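You operate a simulated robot arm through the tools that you are given. There is no shell and no other tool.

Carry out the task below with a simulated robot arm. There is one attempt and no reset: what you move stays moved.

Task
Gauge both links, fit the white bush to the worn one and stake it in the press.
Fine: the gauge enters a worn eye; rack it again; one stroke; draw the slide out; leave the other link and bush.

It is judged by the outcome, as a careful person would: the job done as asked, and still so three seconds after it is handed in. It fails if anything else is knocked over, pushed out of place, dropped, spilled or broken.

Robot
A 7-joint arm with a two-finger parallel gripper, fixed in place. Base frame: the origin is on the floor under the middle of its stand, x ahead of it, y to its left, z up; the work surface is at about z = 880. Units: mm, rad, N and s.
With the tool pointing down near the work surface it reaches from about 300 to 700 mm from the base axis. Its first joint turns from -1.152 to 1.152 rad. Payload 1.57 kg.
Tool frame: the origin (TCP) lies between the finger pads and is the grasp point; the fingertips stand 30 mm ahead of it; z points along the fingers, y is the line along which they close. The gripper opens to 110 mm. The fingers are 24 mm wide and 12 mm thick; the gripper's body (48 by 112 mm) begins 78 mm behind the TCP.
Orientation is that of the tool frame in the base frame, as a unit quaternion [x, y, z, w]. With the fingers straight down and closing along the base's y, the tool's x points along the base's -x, its y along +y and its z along -z.

Tools
- The arm moves only by the tool play_rows. Its arguments are lists of equal length, an entry for each row: "xyz": the shift along the base's x, y, z in mm, a list of three; "turn": the turn, a rotation vector about the base's x, y, z in rad, a list of three; "gripper": the finger opening in mm, from 0 to 110. In form: {"xyz": [[dx, dy, dz], ...], "turn": [[rx, ry, rz], ...], "gripper": [gripper, ...]}. A call has 1 to 20 rows; each row shifts and turns the commanded pose from where the row before left it. Each row takes 0.2 s and may step no farther than 50 mm and 0.15 rad from the row before; otherwise, or with a gripper value out of range, the whole call is refused. Where a pose cannot be reached the arm comes as near as it can. A force on the tool above 40 N (or 10 N above the force at the start of the call, whichever is more), or a blocked arm, ends the call early, and 0.2 s more pass. The fingers move at their own pace (about 108 mm/s each) and stop on an object; they squeeze with about 35 N. The grip force told is the motor's: it shows also when the fingers shut on nothing. Time passes only in rows, and 0.2 s behind the last, so rows that do not move let the fingers close. The reply holds the time, the measured pose of the TCP, the force on the tool along the base axes, the opening and the grip force, in the units named above and with some noise, with the torque about the TCP (base axes, N m) and any sound that the robot's microphone picked up, and new pictures: "pictures" is both (left out), scene, wrist or none.
- Cameras (640 x 400 px; columns grow to the right, rows downward): "scene" is fixed at [163.5, -383.2, 1427]; the picture's right is [0.81, -0.58, 0.00], its down [-0.21, -0.29, -0.94] and it looks along [0.54, 0.76, -0.35] (base axes); focal length 268 px, centre (320, 200). "wrist" rides on the gripper at [70, 16, -141] in the tool frame; the picture's right is [-0.23, 0.97, 0.00], its down [-0.86, -0.20, -0.48] and it looks along [-0.47, -0.11, 0.88] (tool axes); focal length 222 px, centre (320, 200). There is no depth. A picture from a camera that has moved, and an enlarged one, comes with that camera's place and axes in the base frame and with its lens.
- inspect(camera, box): a new picture of the part [left, top, right, bottom] of that camera's present view, enlarged. No time passes.
- hand_in(): hands the job in; it is judged then, once.

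Places have to be worked out from the pictures, the camera data and where the tool is seen. Open the gripper and draw the arm clear of the work before you hand the job in, unless the task says otherwise.

The tools are called after ">>>" by a JSON object that holds its "method" and its "body". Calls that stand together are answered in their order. play_rows: Moves the arm, as the interface text tells. Its arguments: {"type":"object","properties":{"xyz":{"type":"array","items":{"type":"array","items":{"type":"number"}}},"turn":{"type":"array","items":{"type":"array","items":{"type":"number"}}},"gripper":{"type":"array","items":{"type":"number"}},"pictures":{"type":"string","enum":["both","scene","wrist","none"]}},"required":["xyz","turn","gripper"]} The other tools are called the same way: inspect (camera, box) takes an enlarged picture of a part of a camera's view; hand_in () hands the job in.

At the start:

```text
clock: 0.0
tool_pos: [359.7, 23.3, 1310.1]
orientation: [0.0, 1.0, 0.0, 0.0]
contact_force: [0.2, -0.1, -0.1]
torque: [-0.02, 0.01, -0.03]
width: 110.0
grip_force: 0.1
```

scene: 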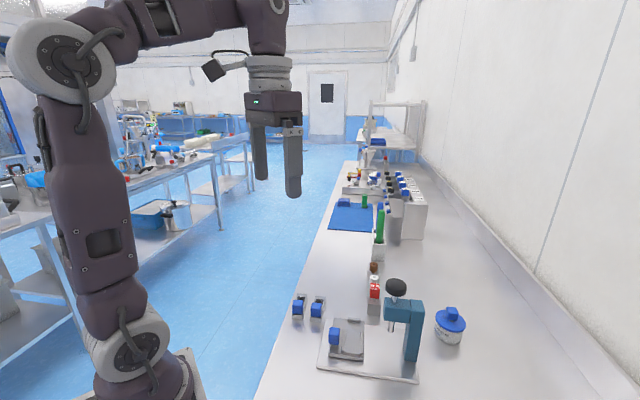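
wrist: 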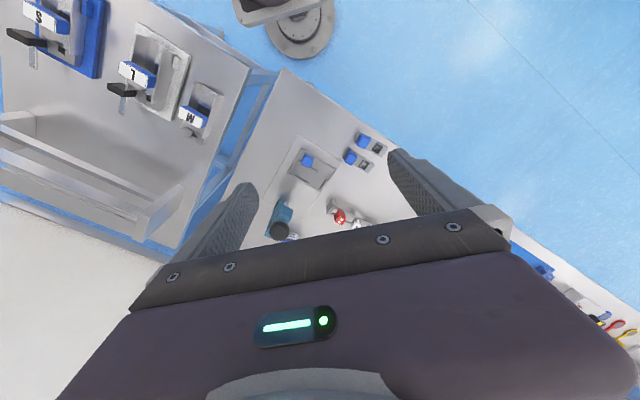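

I'll start by looking closely at the press, links, gauge and bushes in both views before moving anything.

>>> {"method": "inspect", "body": {"camera": "scene", "box": [270, 260, 490, 400]}}

>>> {"method": "inspect", "body": {"camera": "scene", "box": [310, 140, 470, 260]}}

>>> {"method": "inspect", "body": {"camera": "wrist", "box": [240, 110, 420, 250]}}

```text
2.86 times, centred on (380, 330) of scene
camera zoom: at [163.5, -383.2, 1427.0], right [0.81, -0.58, 0.0], down [-0.21, -0.29, -0.94], along [0.54, 0.76, -0.35], focal length 767 px, centre (149, -171)
```

zoom: 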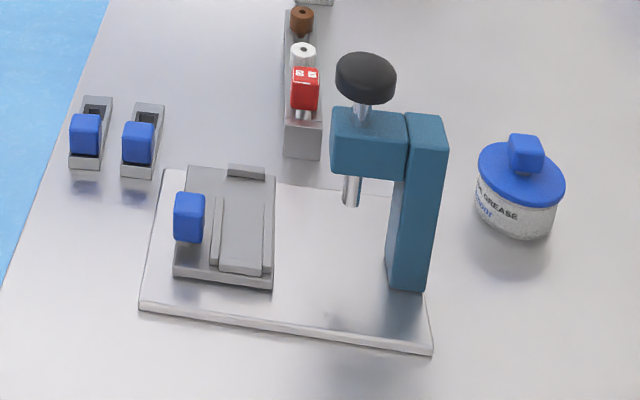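

```text
3.33 times, centred on (390, 200) of scene
camera zoom: at [163.5, -383.2, 1427.0], right [0.81, -0.58, 0.0], down [-0.21, -0.29, -0.94], along [0.54, 0.76, -0.35], focal length 895 px, centre (87, 200)
```

zoom: 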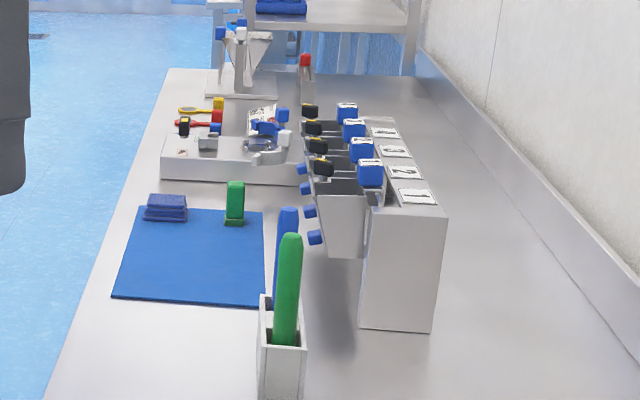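

```text
2.86 times, centred on (330, 180) of wrist
camera zoom: at [290.7, 38.7, 1450.7], right [0.23, 0.97, 0.0], down [0.86, -0.2, 0.48], along [0.47, -0.11, -0.88], focal length 635 px, centre (291, 257)
```

zoom: 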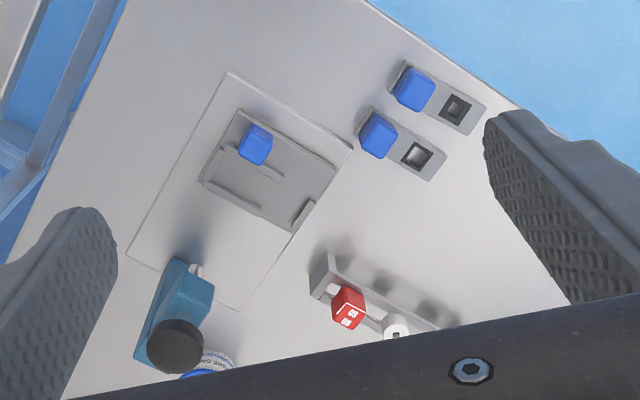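

Rough triangulation: the two links lie at about (478,144) and (512,106), the gauge handle at about (634,19,932), the white bush at about (668,56,935), and the press knob at about (546,-108,1071). I'll lower the arm over the near area to get a closer wrist view.

>>> {"method": "play_rows", "body": {"xyz": [[15, 5, -45], [15, 5, -45], [15, 5, -45], [15, 5, -45], [0, 0, 0]], "turn": [[0, 0, 0], [0, 0, 0], [0, 0, 0], [0, 0, 0], [0, 0, 0]], "gripper": [110, 110, 110, 110, 110]}}

```text
clock: 1.2
tool_pos: [419.7, 43.1, 1130.4]
orientation: [0.0, 1.0, 0.0, 0.0]
contact_force: [-0.1, 0.0, -0.4]
torque: [-0.01, -0.02, 0.03]
width: 110.1
grip_force: 0.0
camera wrist: at [349.9, 59.0, 1270.7], right [0.23, 0.97, 0.0], down [0.86, -0.2, 0.48], along [0.47, -0.11, -0.88], focal length 222 px, centre (320, 200)
```

scene: 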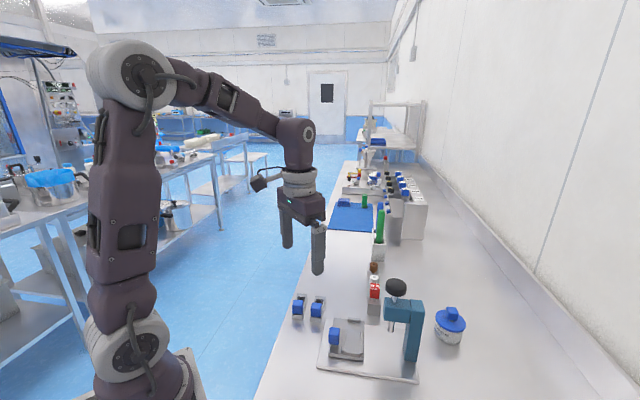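
wrist: 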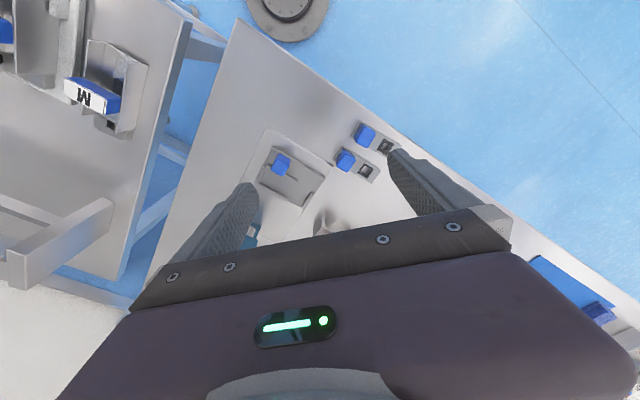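

>>> {"method": "inspect", "body": {"camera": "wrist", "box": [240, 110, 400, 230]}}

>>> {"method": "inspect", "body": {"camera": "scene", "box": [280, 285, 360, 345]}}

>>> {"method": "inspect", "body": {"camera": "scene", "box": [355, 255, 435, 315]}}

>>> {"method": "inspect", "body": {"camera": "scene", "box": [310, 310, 430, 390]}}

```text
3.33 times, centred on (320, 170) of wrist
camera zoom: at [349.9, 59.0, 1270.7], right [0.23, 0.97, 0.0], down [0.86, -0.2, 0.48], along [0.47, -0.11, -0.88], focal length 740 px, centre (320, 300)
```

zoom: 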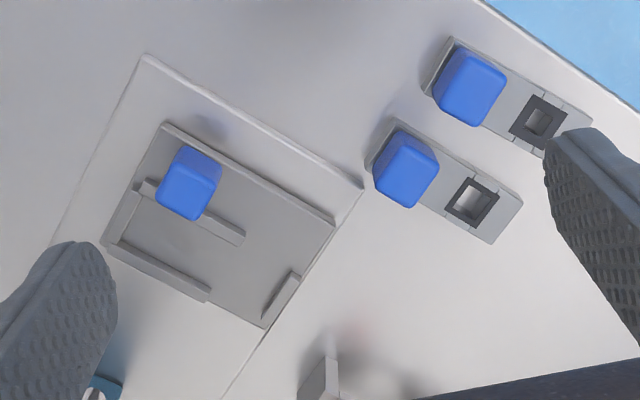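

```text
6.67 times, centred on (320, 315) of scene
camera zoom: at [163.5, -383.2, 1427.0], right [0.81, -0.58, 0.0], down [-0.21, -0.29, -0.94], along [0.54, 0.76, -0.35], focal length 1790 px, centre (320, -567)
```

zoom: 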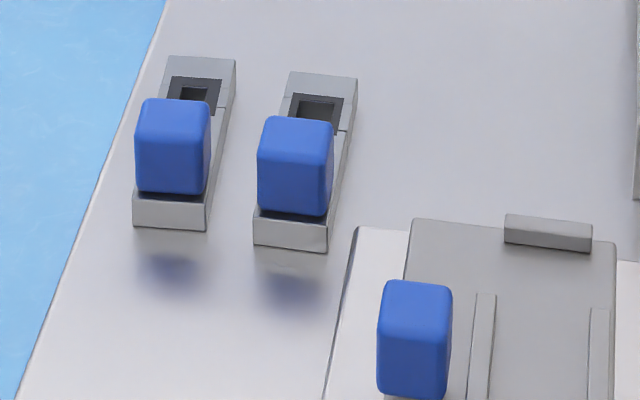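

```text
6.67 times, centred on (395, 285) of scene
camera zoom: at [163.5, -383.2, 1427.0], right [0.81, -0.58, 0.0], down [-0.21, -0.29, -0.94], along [0.54, 0.76, -0.35], focal length 1790 px, centre (-180, -367)
```

zoom: 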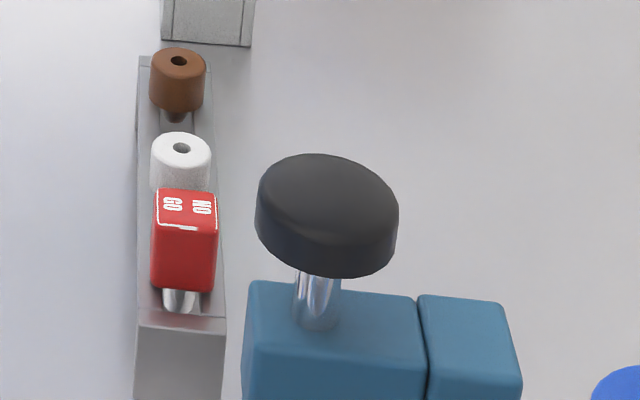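

```text
5.00 times, centred on (370, 350) of scene
camera zoom: at [163.5, -383.2, 1427.0], right [0.81, -0.58, 0.0], down [-0.21, -0.29, -0.94], along [0.54, 0.76, -0.35], focal length 1343 px, centre (70, -550)
```

zoom: 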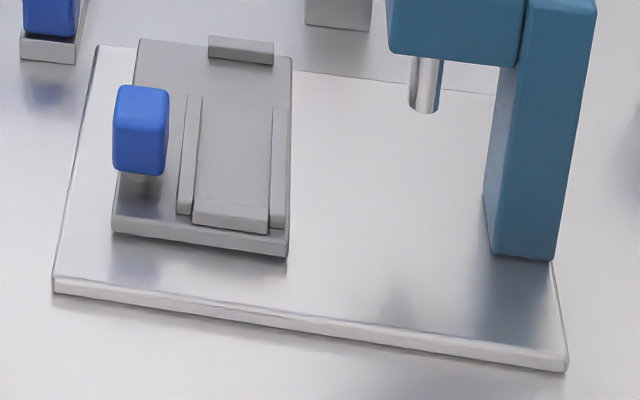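

The press, slide and links all sit at 45° to the base axes, and the red gauge is marked "NO GO". I'll yaw the tool +45° so it closes across the links, and come in closer over them.

>>> {"method": "play_rows", "body": {"xyz": [[10, 11, -11.7], [10, 11, -11.7], [10, 11, -11.7], [10, 11, -11.7], [10, 11, -11.7], [10, 11, -11.7], [0, 0, 0]], "turn": [[0, 0, 0.1309], [0, 0, 0.1309], [0, 0, 0.1309], [0, 0, 0.1309], [0, 0, 0.1309], [0, 0, 0.1309], [0, 0, 0]], "gripper": [110, 110, 110, 110, 110, 110, 110]}}

```text
clock: 2.8
tool_pos: [478.5, 109.4, 1059.4]
orientation: [-0.384, 0.923, 0.0, 0.0]
contact_force: [-0.1, -0.9, -0.3]
torque: [0.03, 0.04, 0.02]
width: 110.2
grip_force: 0.1
camera wrist: at [418.6, 71.0, 1200.4], right [-0.53, 0.85, 0.0], down [0.74, 0.47, 0.48], along [0.41, 0.25, -0.88], focal length 222 px, centre (320, 200)
```

scene: 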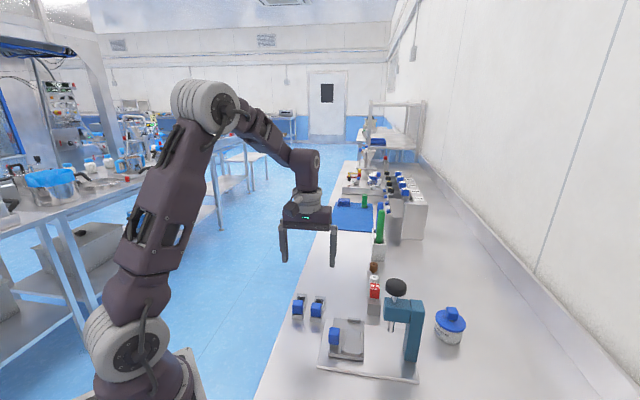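
wrist: 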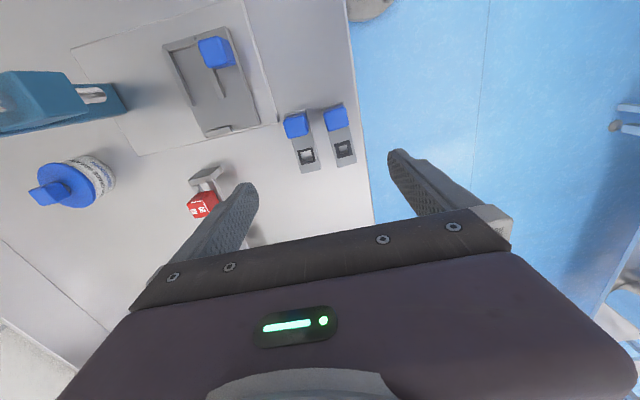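

The yaw is now 45° and the links, slide and gauge all show. I'll enlarge the links and the press from this viewpoint.

>>> {"method": "inspect", "body": {"camera": "wrist", "box": [270, 90, 370, 180]}}

>>> {"method": "inspect", "body": {"camera": "wrist", "box": [140, 0, 300, 150]}}

>>> {"method": "inspect", "body": {"camera": "wrist", "box": [0, 50, 250, 230]}}

```text
4.44 times, centred on (320, 135) of wrist
camera zoom: at [418.6, 71.0, 1200.4], right [-0.53, 0.85, 0.0], down [0.74, 0.47, 0.48], along [0.41, 0.25, -0.88], focal length 987 px, centre (320, 489)
```

zoom: 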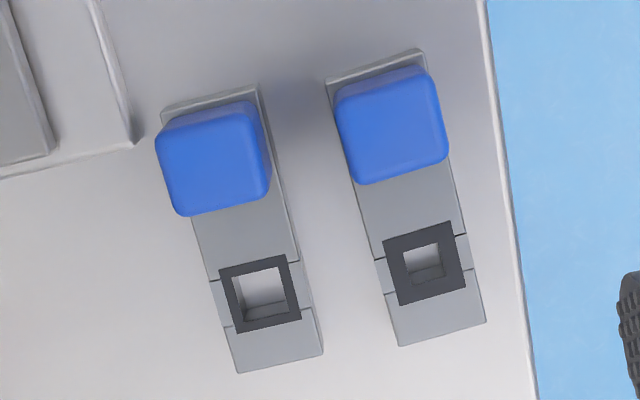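

```text
2.67 times, centred on (220, 75) of wrist
camera zoom: at [418.6, 71.0, 1200.4], right [-0.53, 0.85, 0.0], down [0.74, 0.47, 0.48], along [0.41, 0.25, -0.88], focal length 592 px, centre (587, 533)
```

zoom: 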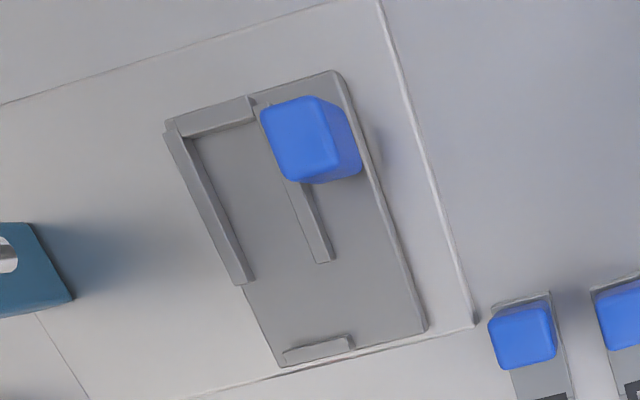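

```text
2.22 times, centred on (125, 140) of wrist
camera zoom: at [418.6, 71.0, 1200.4], right [-0.53, 0.85, 0.0], down [0.74, 0.47, 0.48], along [0.41, 0.25, -0.88], focal length 494 px, centre (753, 333)
```

zoom: 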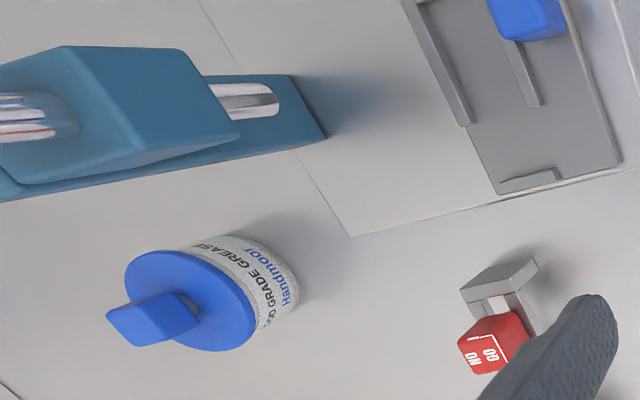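

By eye, the inner link (eye about (511,107)) has the larger opening and the outer link (eye about (475,145)) the smaller one, but the gauge will decide. Next I'll move over the rack to measure the gauge and the bushes.

>>> {"method": "play_rows", "body": {"xyz": [[30, -28, 0], [30, -28, 0], [30, -28, 0], [30, -28, 0], [0, 0, 0]], "turn": [[0, 0, 0], [0, 0, 0], [0, 0, 0], [0, 0, 0], [0, 0, 0]], "gripper": [110, 110, 110, 110, 110], "pictures": "wrist"}}

```text
clock: 4.0
tool_pos: [599.6, -1.8, 1059.2]
orientation: [-0.383, 0.924, 0.0, 0.0]
contact_force: [-0.1, -0.4, 0.4]
torque: [-0.01, -0.03, 0.0]
width: 110.0
grip_force: 0.0
camera wrist: at [539.2, -40.7, 1199.4], right [-0.53, 0.85, 0.0], down [0.75, 0.46, 0.48], along [0.41, 0.25, -0.88], focal length 222 px, centre (320, 200)
```

wrist: 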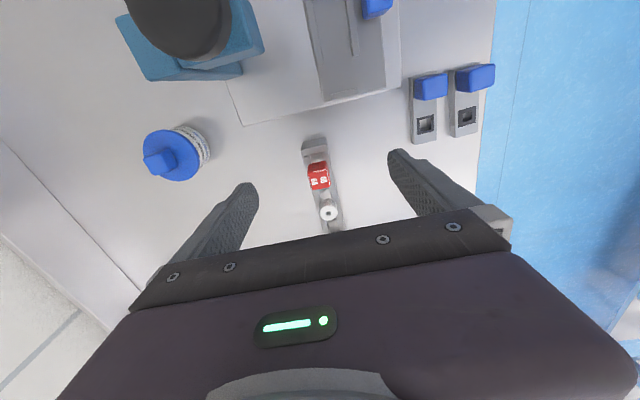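

>>> {"method": "inspect", "body": {"camera": "wrist", "box": [280, 130, 370, 240]}}

>>> {"method": "inspect", "body": {"camera": "scene", "box": [355, 260, 405, 320]}}

>>> {"method": "inspect", "body": {"camera": "wrist", "box": [400, 50, 500, 150]}}

```text
3.64 times, centred on (325, 185) of wrist
camera zoom: at [539.2, -40.7, 1199.4], right [-0.53, 0.85, 0.0], down [0.75, 0.46, 0.48], along [0.41, 0.25, -0.88], focal length 808 px, centre (302, 254)
```

zoom: 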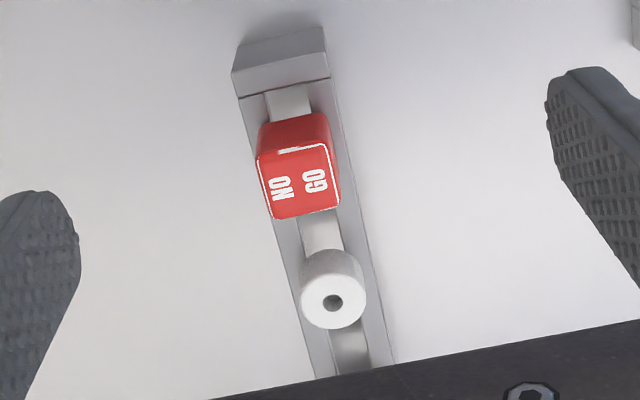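

```text
6.67 times, centred on (380, 290) of scene
camera zoom: at [163.5, -383.2, 1427.0], right [0.81, -0.58, 0.0], down [-0.21, -0.29, -0.94], along [0.54, 0.76, -0.35], focal length 1790 px, centre (-80, -400)
```

zoom: 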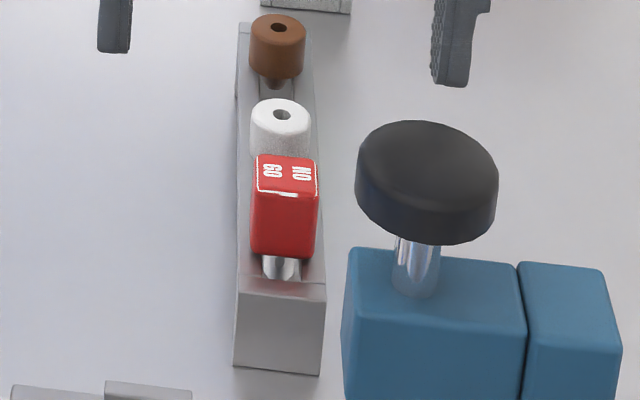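

```text
4.00 times, centred on (450, 100) of wrist
camera zoom: at [539.2, -40.7, 1199.4], right [-0.53, 0.85, 0.0], down [0.75, 0.46, 0.48], along [0.41, 0.25, -0.88], focal length 888 px, centre (-200, 600)
```

zoom: 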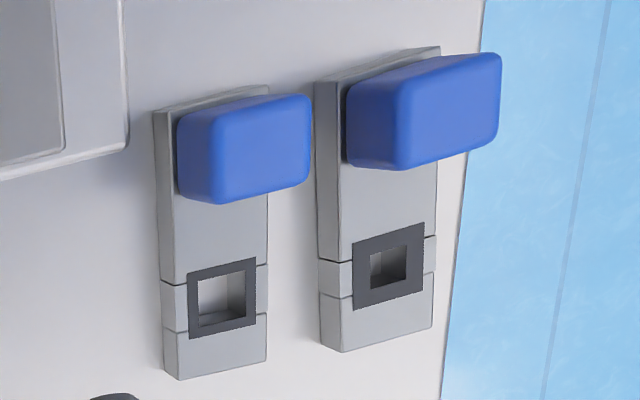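

Triangulation puts the gauge top at about (631.6,16.1,951), with its handle spanning z≈922–951, and the white bush top at about (671,55,940.6). The rack top is at about z 913 and the link tops at about 895. I'll line up above the gauge and check the centring before going down.

>>> {"method": "play_rows", "body": {"xyz": [[16, 9.4, -15], [16, 9.4, -15], [0, 0, -15], [0, 0, -10], [0, 0, 0]], "turn": [[0, 0, 0], [0, 0, 0], [0, 0, 0], [0, 0, 0], [0, 0, 0]], "gripper": [90, 70, 60, 60, 60]}}

```text
clock: 5.2
tool_pos: [632.0, 15.9, 1005.0]
orientation: [-0.383, 0.924, 0.0, 0.0]
contact_force: [0.5, -0.9, -0.7]
torque: [-0.02, -0.03, -0.03]
width: 60.0
grip_force: 0.1
camera wrist: at [570.6, -22.5, 1145.8], right [-0.53, 0.85, 0.0], down [0.75, 0.46, 0.48], along [0.41, 0.25, -0.88], focal length 222 px, centre (320, 200)
```

scene: 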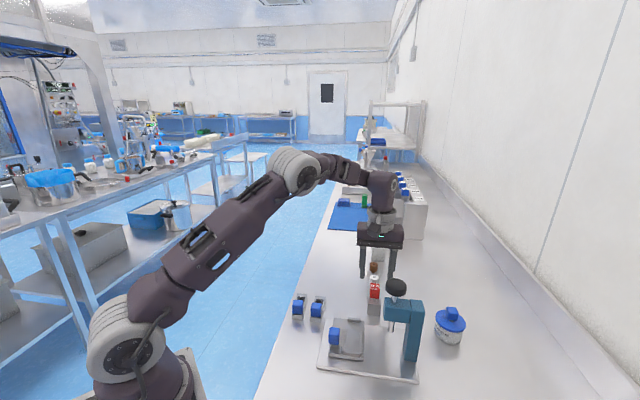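
wrist: 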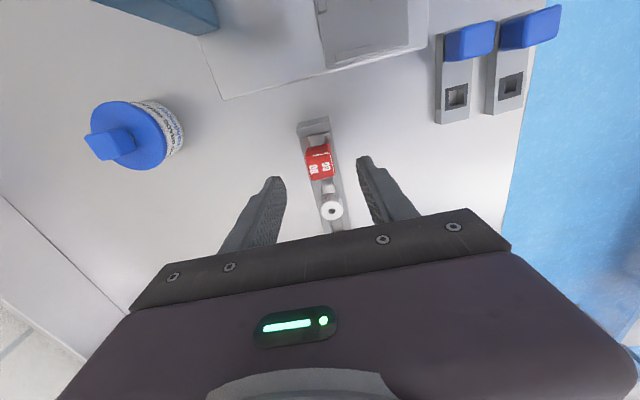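

>>> {"method": "inspect", "body": {"camera": "wrist", "box": [260, 105, 400, 235]}}

>>> {"method": "inspect", "body": {"camera": "scene", "box": [345, 215, 425, 315]}}

```text
3.08 times, centred on (330, 170) of wrist
camera zoom: at [570.6, -22.5, 1145.8], right [-0.53, 0.85, 0.0], down [0.75, 0.46, 0.48], along [0.41, 0.25, -0.88], focal length 684 px, centre (289, 292)
```

zoom: 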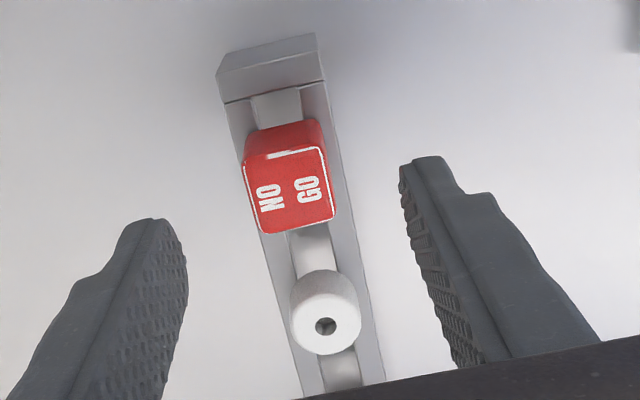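

```text
4.00 times, centred on (385, 265) of scene
camera zoom: at [163.5, -383.2, 1427.0], right [0.81, -0.58, 0.0], down [-0.21, -0.29, -0.94], along [0.54, 0.76, -0.35], focal length 1074 px, centre (60, -60)
```

zoom: 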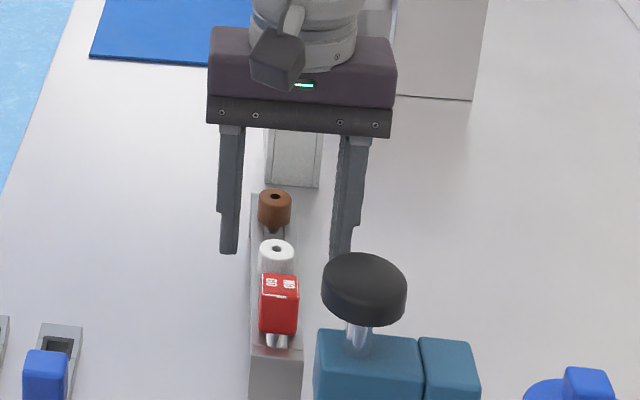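

The gauge sits at (630.9,15.9), centred between the fingers to within 1 mm. I'll go down to TCP z≈948, which puts the tips about 5 mm above the rack top, and close on the red handle.

>>> {"method": "play_rows", "body": {"xyz": [[-0.5, 0, -20], [0, 0, -20], [0, 0, -17], [0, 0, 0], [0, 0, 0], [0, 0, 0], [0, 0, 0]], "turn": [[0, 0, 0], [0, 0, 0], [0, 0, 0], [0, 0, 0], [0, 0, 0], [0, 0, 0], [0, 0, 0]], "gripper": [60, 60, 60, 60, 15, 15, 15]}}

```text
clock: 6.8
tool_pos: [631.8, 15.1, 948.9]
orientation: [-0.383, 0.924, 0.0, 0.0]
contact_force: [0.2, 0.2, 0.1]
torque: [0.02, 0.02, -0.02]
width: 25.3
grip_force: 35.1
camera wrist: at [571.2, -22.9, 1089.1], right [-0.53, 0.85, 0.0], down [0.75, 0.46, 0.48], along [0.41, 0.25, -0.88], focal length 222 px, centre (320, 200)
```

scene: 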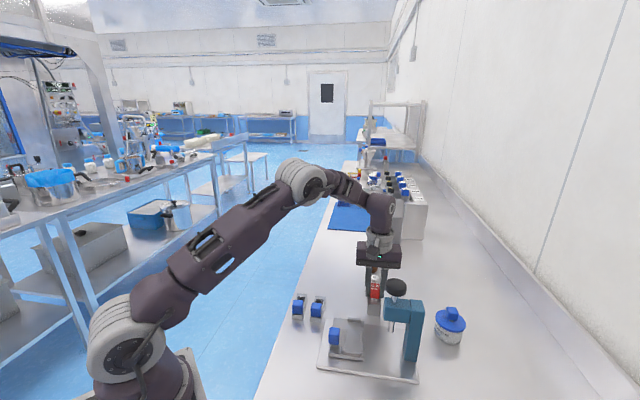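
wrist: 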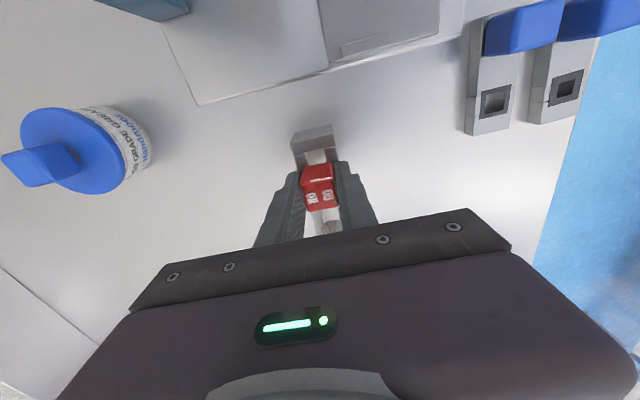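

The handle is gripped at 25.3 mm width and 35 N. I'll lift the gauge straight up out of the rack, keeping this pose to rack it again later.

>>> {"method": "play_rows", "body": {"xyz": [[0, 0, 8], [0, 0, 10], [0, 0, 12], [0, 0, 15], [0, 0, 15], [0, 0, 15], [0, 0, 0]], "turn": [[0, 0, 0], [0, 0, 0], [0, 0, 0], [0, 0, 0], [0, 0, 0], [0, 0, 0], [0, 0, 0]], "gripper": [15, 15, 15, 15, 15, 15, 15]}}

>>> {"method": "inspect", "body": {"camera": "scene", "box": [345, 235, 405, 315]}}

>>> {"method": "inspect", "body": {"camera": "wrist", "box": [270, 100, 380, 240]}}

```text
clock: 8.4
tool_pos: [631.7, 16.3, 1023.6]
orientation: [-0.382, 0.924, 0.001, 0.0]
contact_force: [-0.4, 1.1, -1.0]
torque: [-0.03, -0.02, 0.0]
width: 25.1
grip_force: 35.3
camera wrist: at [571.1, -22.5, 1164.1], right [-0.53, 0.85, 0.0], down [0.75, 0.46, 0.48], along [0.41, 0.25, -0.88], focal length 222 px, centre (320, 200)
```

scene: 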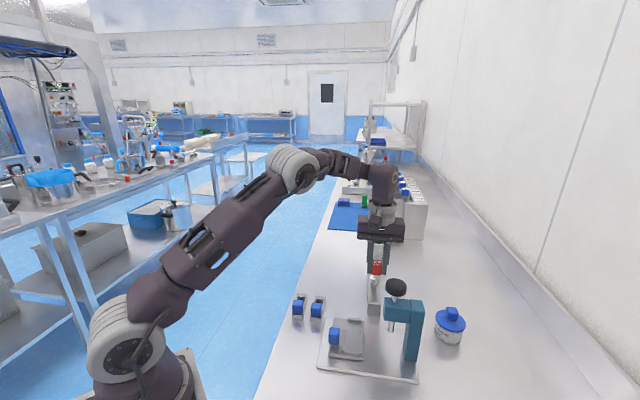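
wrist: 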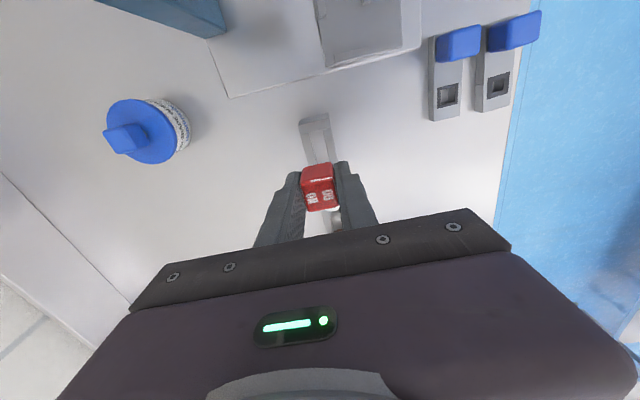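

```text
5.00 times, centred on (375, 275) of scene
camera zoom: at [163.5, -383.2, 1427.0], right [0.81, -0.58, 0.0], down [-0.21, -0.29, -0.94], along [0.54, 0.76, -0.35], focal length 1343 px, centre (45, -175)
```

zoom: 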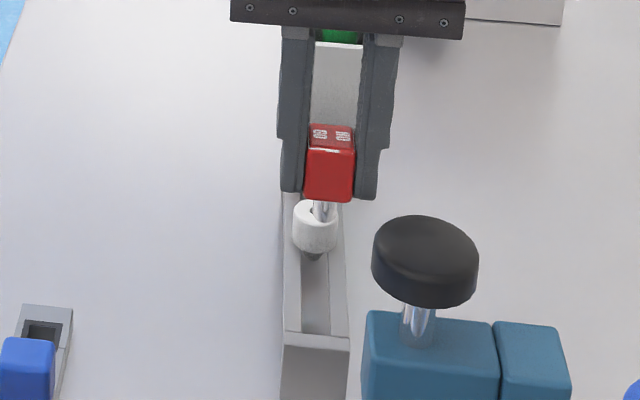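

```text
2.86 times, centred on (325, 170) of wrist
camera zoom: at [571.1, -22.5, 1164.1], right [-0.53, 0.85, 0.0], down [0.75, 0.46, 0.48], along [0.41, 0.25, -0.88], focal length 635 px, centre (306, 286)
```

zoom: 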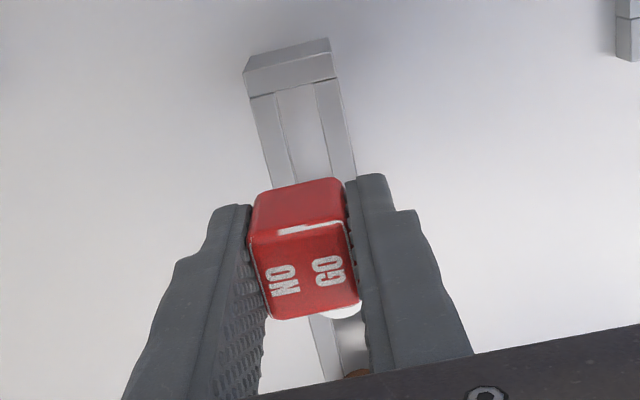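

The gauge is out of the rack, and its plug is a short shank below the handle. I'll enlarge it to judge the plug size and length.

>>> {"method": "inspect", "body": {"camera": "scene", "box": [362, 255, 392, 300]}}

>>> {"method": "inspect", "body": {"camera": "wrist", "box": [420, 60, 530, 130]}}

```text
8.89 times, centred on (377, 278) of scene
camera zoom: at [163.5, -383.2, 1427.0], right [0.81, -0.58, 0.0], down [-0.21, -0.29, -0.94], along [0.54, 0.76, -0.35], focal length 2387 px, centre (-187, -489)
```

zoom: 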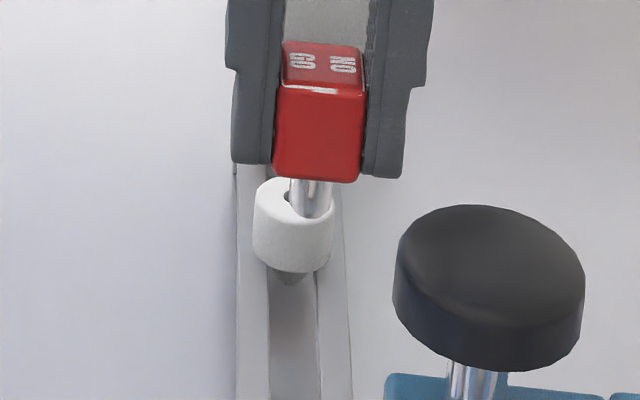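

```text
5.71 times, centred on (475, 95) of wrist
camera zoom: at [571.1, -22.5, 1164.1], right [-0.53, 0.85, 0.0], down [0.75, 0.46, 0.48], along [0.41, 0.25, -0.88], focal length 1269 px, centre (-566, 800)
```

zoom: 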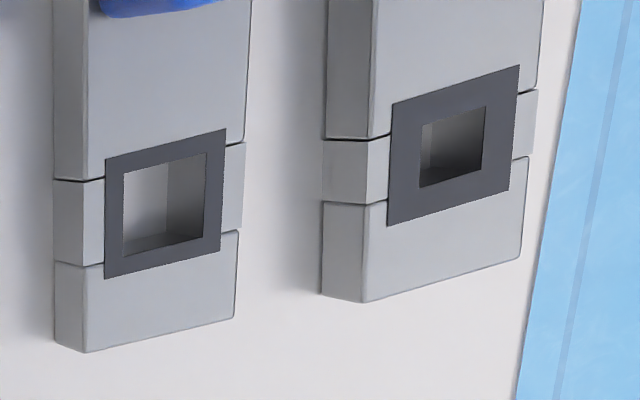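

The shank looks about 12.8 mm across, against eye openings of about 15.6 mm (inner link) and 12 mm (outer link). The plug tip sits about 46 mm below the TCP. I'll carry the gauge over the inner link's eye and lower it to a hover so I can check alignment.

>>> {"method": "play_rows", "body": {"xyz": [[-30.2, 22.5, 0], [-30.2, 22.5, 0], [-30.2, 22.5, 0], [-30.2, 22.5, 0], [0, 0, -20], [0, 0, -20], [0, 0, -15], [0, 0, 0]], "turn": [[0, 0, 0], [0, 0, 0], [0, 0, 0], [0, 0, 0], [0, 0, 0], [0, 0, 0], [0, 0, 0], [0, 0, 0]], "gripper": [15, 15, 15, 15, 15, 15, 15, 15]}}

>>> {"method": "inspect", "body": {"camera": "wrist", "box": [270, 80, 390, 220]}}

>>> {"method": "inspect", "body": {"camera": "scene", "box": [285, 260, 345, 330]}}

```text
clock: 10.2
tool_pos: [510.6, 104.8, 968.8]
orientation: [-0.383, 0.924, -0.001, 0.0]
contact_force: [-0.7, 0.3, -0.7]
torque: [0.0, 0.0, 0.0]
width: 25.4
grip_force: 34.8
camera wrist: at [449.6, 66.4, 1108.6], right [-0.53, 0.85, 0.0], down [0.75, 0.46, 0.48], along [0.41, 0.25, -0.88], focal length 222 px, centre (320, 200)
```

scene: 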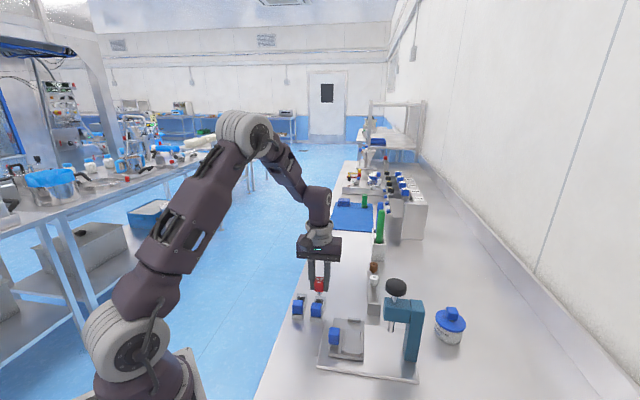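
wrist: 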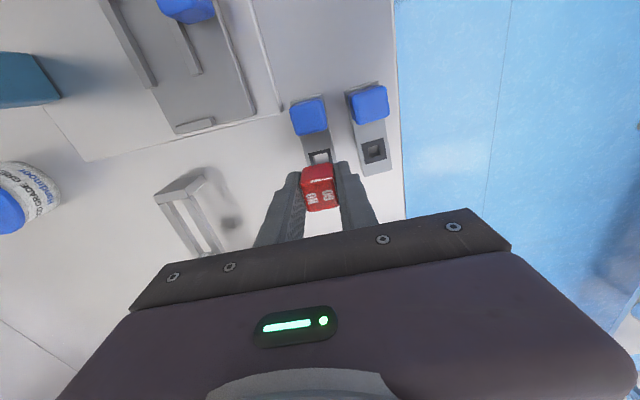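

```text
2.86 times, centred on (330, 150) of wrist
camera zoom: at [449.6, 66.4, 1108.6], right [-0.53, 0.85, 0.0], down [0.75, 0.46, 0.48], along [0.41, 0.25, -0.88], focal length 635 px, centre (291, 343)
```

zoom: 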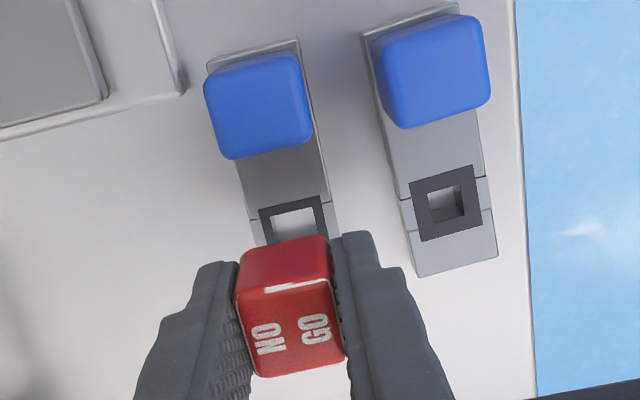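

```text
5.71 times, centred on (315, 295) of scene
camera zoom: at [163.5, -383.2, 1427.0], right [0.81, -0.58, 0.0], down [-0.21, -0.29, -0.94], along [0.54, 0.76, -0.35], focal length 1534 px, centre (349, -343)
```

zoom: 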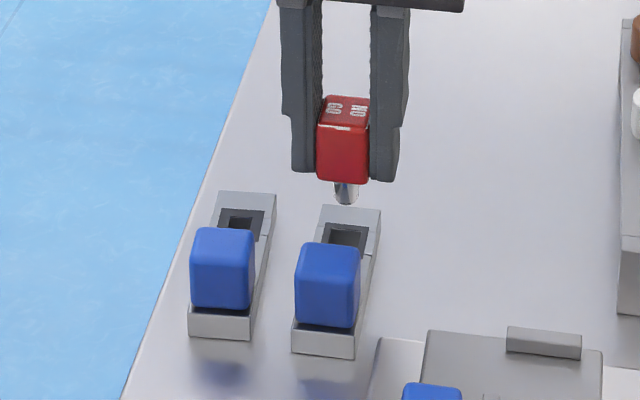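

The plug tip hovers at about z 924, roughly 28 mm above the link. I'll zoom in further to compare the plug column with the eye column in the scene view.

>>> {"method": "inspect", "body": {"camera": "scene", "box": [308, 280, 338, 310]}}

>>> {"method": "inspect", "body": {"camera": "wrist", "box": [290, 130, 350, 180]}}

```text
13.33 times, centred on (323, 295) of scene
camera zoom: at [163.5, -383.2, 1427.0], right [0.81, -0.58, 0.0], down [-0.21, -0.29, -0.94], along [0.54, 0.76, -0.35], focal length 3580 px, centre (280, -1067)
```

zoom: 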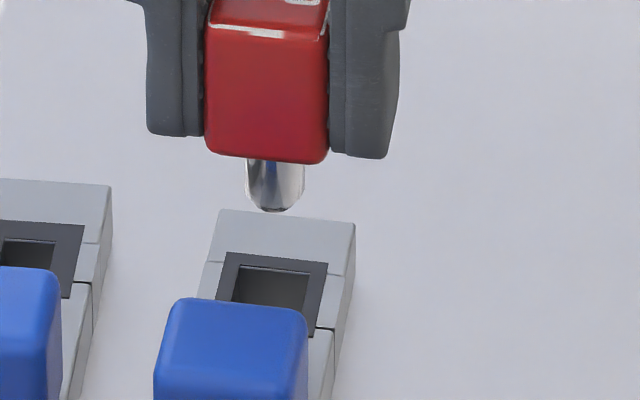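

```text
8.00 times, centred on (320, 155) of wrist
camera zoom: at [449.6, 66.4, 1108.6], right [-0.53, 0.85, 0.0], down [0.75, 0.46, 0.48], along [0.41, 0.25, -0.88], focal length 1777 px, centre (320, 560)
```

zoom: 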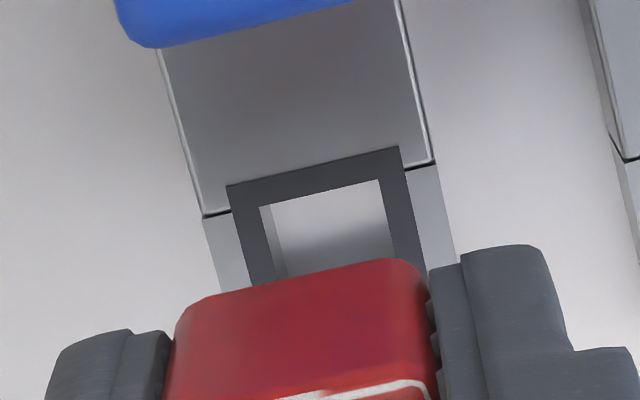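

In the scene view the plug sits about 1.3 mm to the e2+ side of the eye centre, and the wrist geometry agrees. I'll shift by (-0.5,+1.5) and come down to just above the link.

>>> {"method": "play_rows", "body": {"xyz": [[-0.5, 1.5, 0], [0, 0, -10], [0, 0, -8], [0, 0, 0]], "turn": [[0, 0, 0], [0, 0, 0], [0, 0, 0], [0, 0, 0]], "gripper": [15, 15, 15, 15], "pictures": "none"}}

>>> {"method": "inspect", "body": {"camera": "scene", "box": [308, 280, 338, 310]}}

>>> {"method": "inspect", "body": {"camera": "wrist", "box": [280, 130, 360, 220]}}

```text
clock: 11.2
tool_pos: [509.9, 107.2, 949.2]
orientation: [-0.383, 0.924, 0.0, 0.0]
contact_force: [-0.4, 0.7, -1.1]
torque: [0.0, 0.01, 0.0]
width: 25.2
grip_force: 35.1
```

```text
13.33 times, centred on (323, 295) of scene
camera zoom: at [163.5, -383.2, 1427.0], right [0.81, -0.58, 0.0], down [-0.21, -0.29, -0.94], along [0.54, 0.76, -0.35], focal length 3580 px, centre (280, -1067)
```

zoom: 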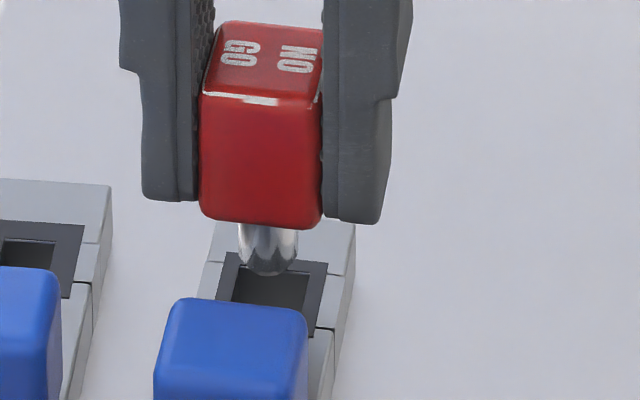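

```text
4.44 times, centred on (320, 175) of wrist
camera zoom: at [449.8, 68.8, 1090.5], right [-0.53, 0.85, 0.0], down [0.75, 0.46, 0.48], along [0.41, 0.25, -0.88], focal length 987 px, centre (320, 311)
```

zoom: 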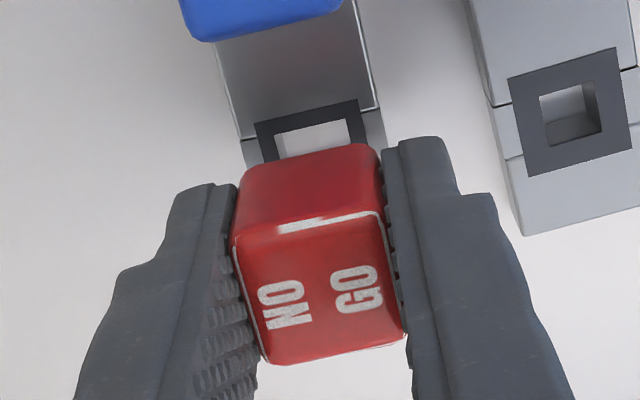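

The plug is now laterally in line with the eye (column 268 against 269), and its tip is at about z 905. I'll lower it in small steps toward the eye and watch the force.

>>> {"method": "play_rows", "body": {"xyz": [[0, 0, -4], [0, 0, -3], [0, 0, -2], [0, 0, -2], [0, 0, 0]], "turn": [[0, 0, 0], [0, 0, 0], [0, 0, 0], [0, 0, 0], [0, 0, 0]], "gripper": [15, 15, 15, 15, 15], "pictures": "none"}}

>>> {"method": "inspect", "body": {"camera": "scene", "box": [308, 280, 338, 310]}}

```text
clock: 12.4
tool_pos: [509.8, 106.8, 938.6]
orientation: [-0.383, 0.924, 0.0, -0.001]
contact_force: [-0.8, -0.5, -0.4]
torque: [-0.01, 0.04, 0.01]
width: 25.3
grip_force: 35.4
```

```text
13.33 times, centred on (323, 295) of scene
camera zoom: at [163.5, -383.2, 1427.0], right [0.81, -0.58, 0.0], down [-0.21, -0.29, -0.94], along [0.54, 0.76, -0.35], focal length 3580 px, centre (280, -1067)
```

zoom: 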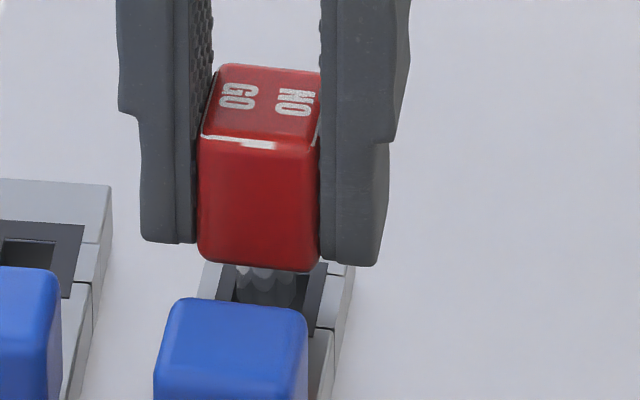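

There's no contact force, and the plug is at the mouth of the eye. I'll keep lowering in small steps.

>>> {"method": "play_rows", "body": {"xyz": [[0, 0, -1.5], [0, 0, -1.5], [0, 0, -1.5], [0, 0, -1.5], [0, 0, 0]], "turn": [[0, 0, 0], [0, 0, 0], [0, 0, 0], [0, 0, 0], [0, 0, 0]], "gripper": [15, 15, 15, 15, 15], "pictures": "none"}}

>>> {"method": "inspect", "body": {"camera": "scene", "box": [308, 280, 338, 310]}}

```text
clock: 13.6
tool_pos: [510.3, 107.2, 932.6]
orientation: [-0.382, 0.924, 0.0, 0.001]
contact_force: [-0.7, -0.7, -0.7]
torque: [0.01, 0.0, 0.02]
width: 25.1
grip_force: 34.8
```

```text
13.33 times, centred on (323, 295) of scene
camera zoom: at [163.5, -383.2, 1427.0], right [0.81, -0.58, 0.0], down [-0.21, -0.29, -0.94], along [0.54, 0.76, -0.35], focal length 3580 px, centre (280, -1067)
```

zoom: 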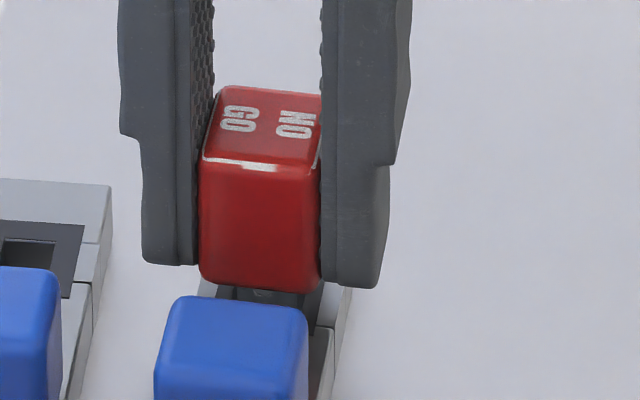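

The plug is about 7 mm into the inner link's eye with no resistance. I'll go 3 mm further to be sure it passes properly.

>>> {"method": "play_rows", "body": {"xyz": [[0, 0, -1.5], [0, 0, -1.5], [0, 0, 0], [0, 0, 0]], "turn": [[0, 0, 0], [0, 0, 0], [0, 0, 0], [0, 0, 0]], "gripper": [15, 15, 15, 15], "pictures": "both"}}

>>> {"method": "inspect", "body": {"camera": "scene", "box": [298, 275, 348, 325]}}

```text
clock: 14.6
tool_pos: [509.1, 107.4, 929.4]
orientation: [-0.382, 0.924, 0.0, -0.001]
contact_force: [0.1, 0.2, -1.4]
torque: [-0.02, -0.02, 0.05]
width: 25.3
grip_force: 34.8
camera wrist: at [449.8, 69.2, 1070.3], right [-0.53, 0.85, 0.0], down [0.75, 0.46, 0.48], along [0.41, 0.25, -0.88], focal length 222 px, centre (320, 200)
```

scene: 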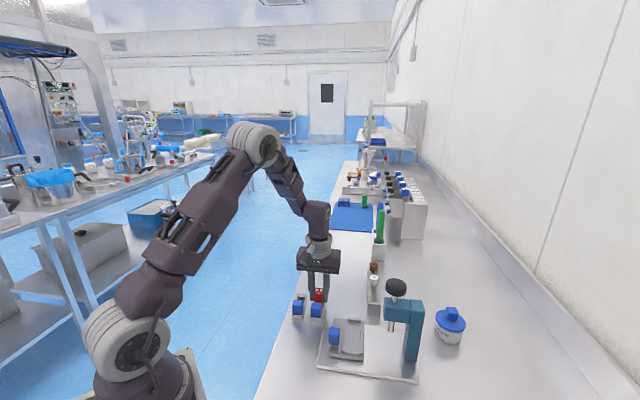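
wrist: 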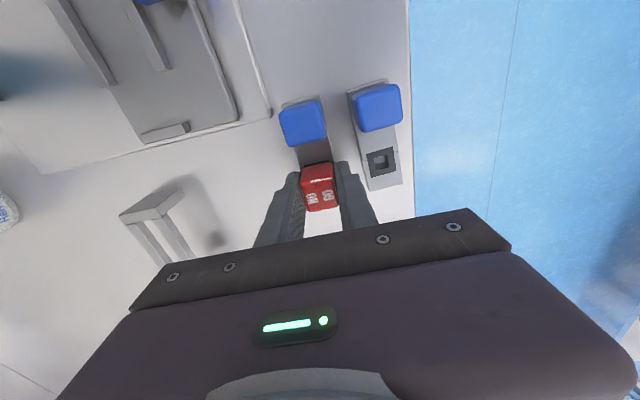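

```text
8.00 times, centred on (323, 300) of scene
camera zoom: at [163.5, -383.2, 1427.0], right [0.81, -0.58, 0.0], down [-0.21, -0.29, -0.94], along [0.54, 0.76, -0.35], focal length 2148 px, centre (296, -600)
```

zoom: 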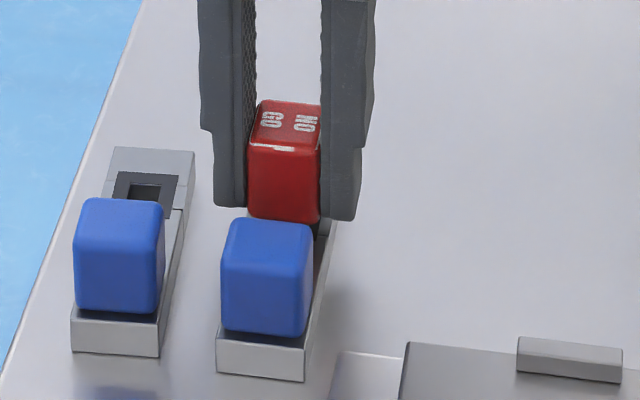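

Confirmed: the gauge goes into the inner link's eye, about 11 mm deep with no force, so that link is worn. I'll draw the gauge straight up and take it over the outer link's eye at commanded about (474,146).

>>> {"method": "play_rows", "body": {"xyz": [[0, 0, 5], [0, 0, 10], [0, 0, 15], [0, 0, 15], [-18, 19.2, 0], [-17.8, 19.1, 0], [0, 0, -13], [0, 0, -11], [0, 0, 0]], "turn": [[0, 0, 0], [0, 0, 0], [0, 0, 0], [0, 0, 0], [0, 0, 0], [0, 0, 0], [0, 0, 0], [0, 0, 0], [0, 0, 0]], "gripper": [15, 15, 15, 15, 15, 15, 15, 15, 15], "pictures": "none"}}

>>> {"method": "inspect", "body": {"camera": "scene", "box": [290, 280, 320, 310]}}

>>> {"method": "inspect", "body": {"camera": "wrist", "box": [280, 130, 360, 220]}}

```text
clock: 16.6
tool_pos: [472.1, 146.3, 951.3]
orientation: [-0.382, 0.924, 0.0, 0.0]
contact_force: [-0.2, 0.8, -0.2]
torque: [0.02, 0.02, 0.02]
width: 25.0
grip_force: 35.0
```

```text
13.33 times, centred on (305, 295) of scene
camera zoom: at [163.5, -383.2, 1427.0], right [0.81, -0.58, 0.0], down [-0.21, -0.29, -0.94], along [0.54, 0.76, -0.35], focal length 3580 px, centre (520, -1067)
```

zoom: 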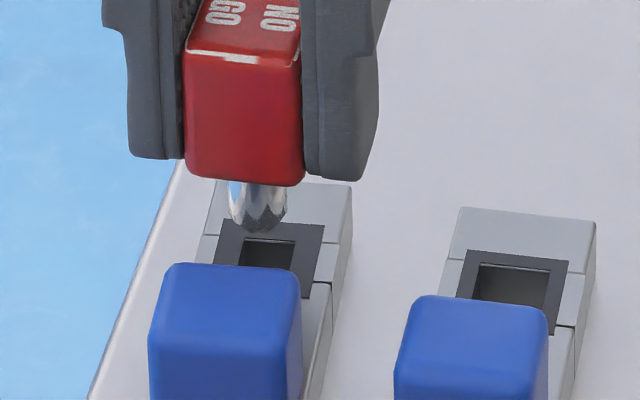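

```text
4.44 times, centred on (320, 175) of wrist
camera zoom: at [413.1, 108.6, 1092.0], right [-0.53, 0.85, 0.0], down [0.75, 0.46, 0.48], along [0.41, 0.25, -0.88], focal length 987 px, centre (320, 311)
```

zoom: 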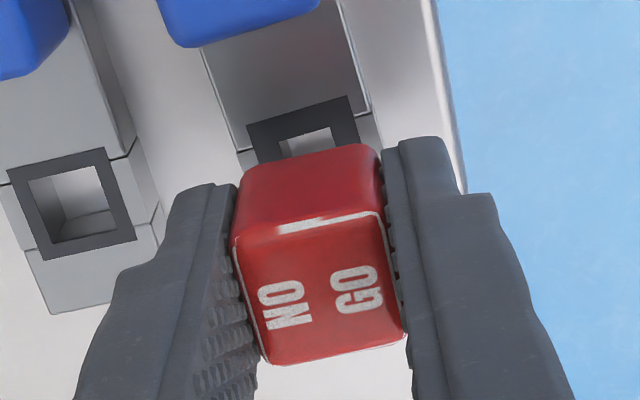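

The plug is over the outer link's eye, within about 0.5 mm laterally. I'll lower it slowly; contact is expected at about TCP z 940.

>>> {"method": "play_rows", "body": {"xyz": [[0.3, -0.3, -4], [0, 0, -3], [0, 0, -2], [0, 0, -1], [0, 0, 0]], "turn": [[0, 0, 0], [0, 0, 0], [0, 0, 0], [0, 0, 0], [0, 0, 0]], "gripper": [15, 15, 15, 15, 15], "pictures": "none"}}

>>> {"method": "inspect", "body": {"camera": "scene", "box": [290, 280, 320, 310]}}

```text
clock: 17.8
tool_pos: [475.1, 144.2, 940.2]
orientation: [-0.382, 0.924, 0.0, 0.0]
contact_force: [-0.5, -0.6, 0.9]
torque: [-0.06, 0.0, 0.0]
width: 25.1
grip_force: 34.7
```

```text
13.33 times, centred on (305, 295) of scene
camera zoom: at [163.5, -383.2, 1427.0], right [0.81, -0.58, 0.0], down [-0.21, -0.29, -0.94], along [0.54, 0.76, -0.35], focal length 3580 px, centre (520, -1067)
```

zoom: 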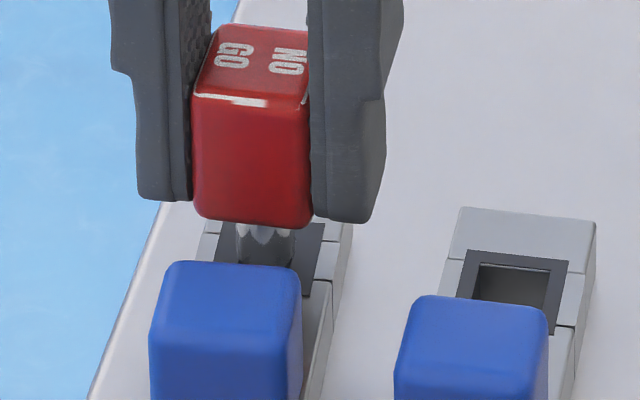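

The tip is now at the link's top face with no clear force yet. I'll continue in 1 mm steps.

>>> {"method": "play_rows", "body": {"xyz": [[-0.4, 0.4, -1], [0, 0, -1], [0, 0, -1], [0, 0, 0]], "turn": [[0, 0, 0], [0, 0, 0], [0, 0, 0], [0, 0, 0]], "gripper": [15, 15, 15, 15], "pictures": "none"}}

>>> {"method": "inspect", "body": {"camera": "scene", "box": [290, 280, 320, 310]}}

```text
clock: 18.8
tool_pos: [474.1, 146.8, 937.6]
orientation: [-0.383, 0.924, 0.0, 0.002]
contact_force: [0.9, -3.6, 31.4]
torque: [-0.11, -0.07, -0.01]
width: 25.0
grip_force: 35.0
```

```text
13.33 times, centred on (305, 295) of scene
camera zoom: at [163.1, -383.4, 1427.0], right [0.81, -0.58, 0.0], down [-0.2, -0.29, -0.94], along [0.54, 0.76, -0.35], focal length 3580 px, centre (520, -1067)
```

zoom: 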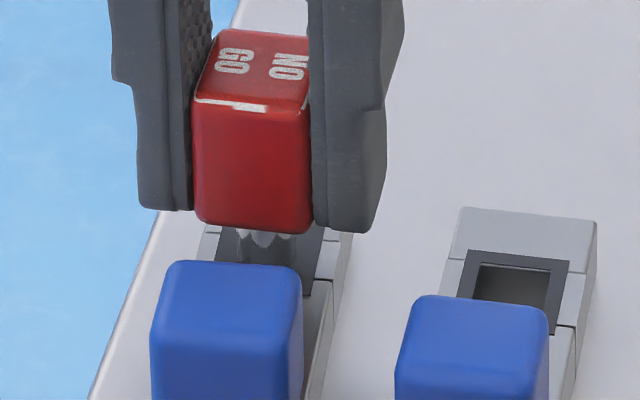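

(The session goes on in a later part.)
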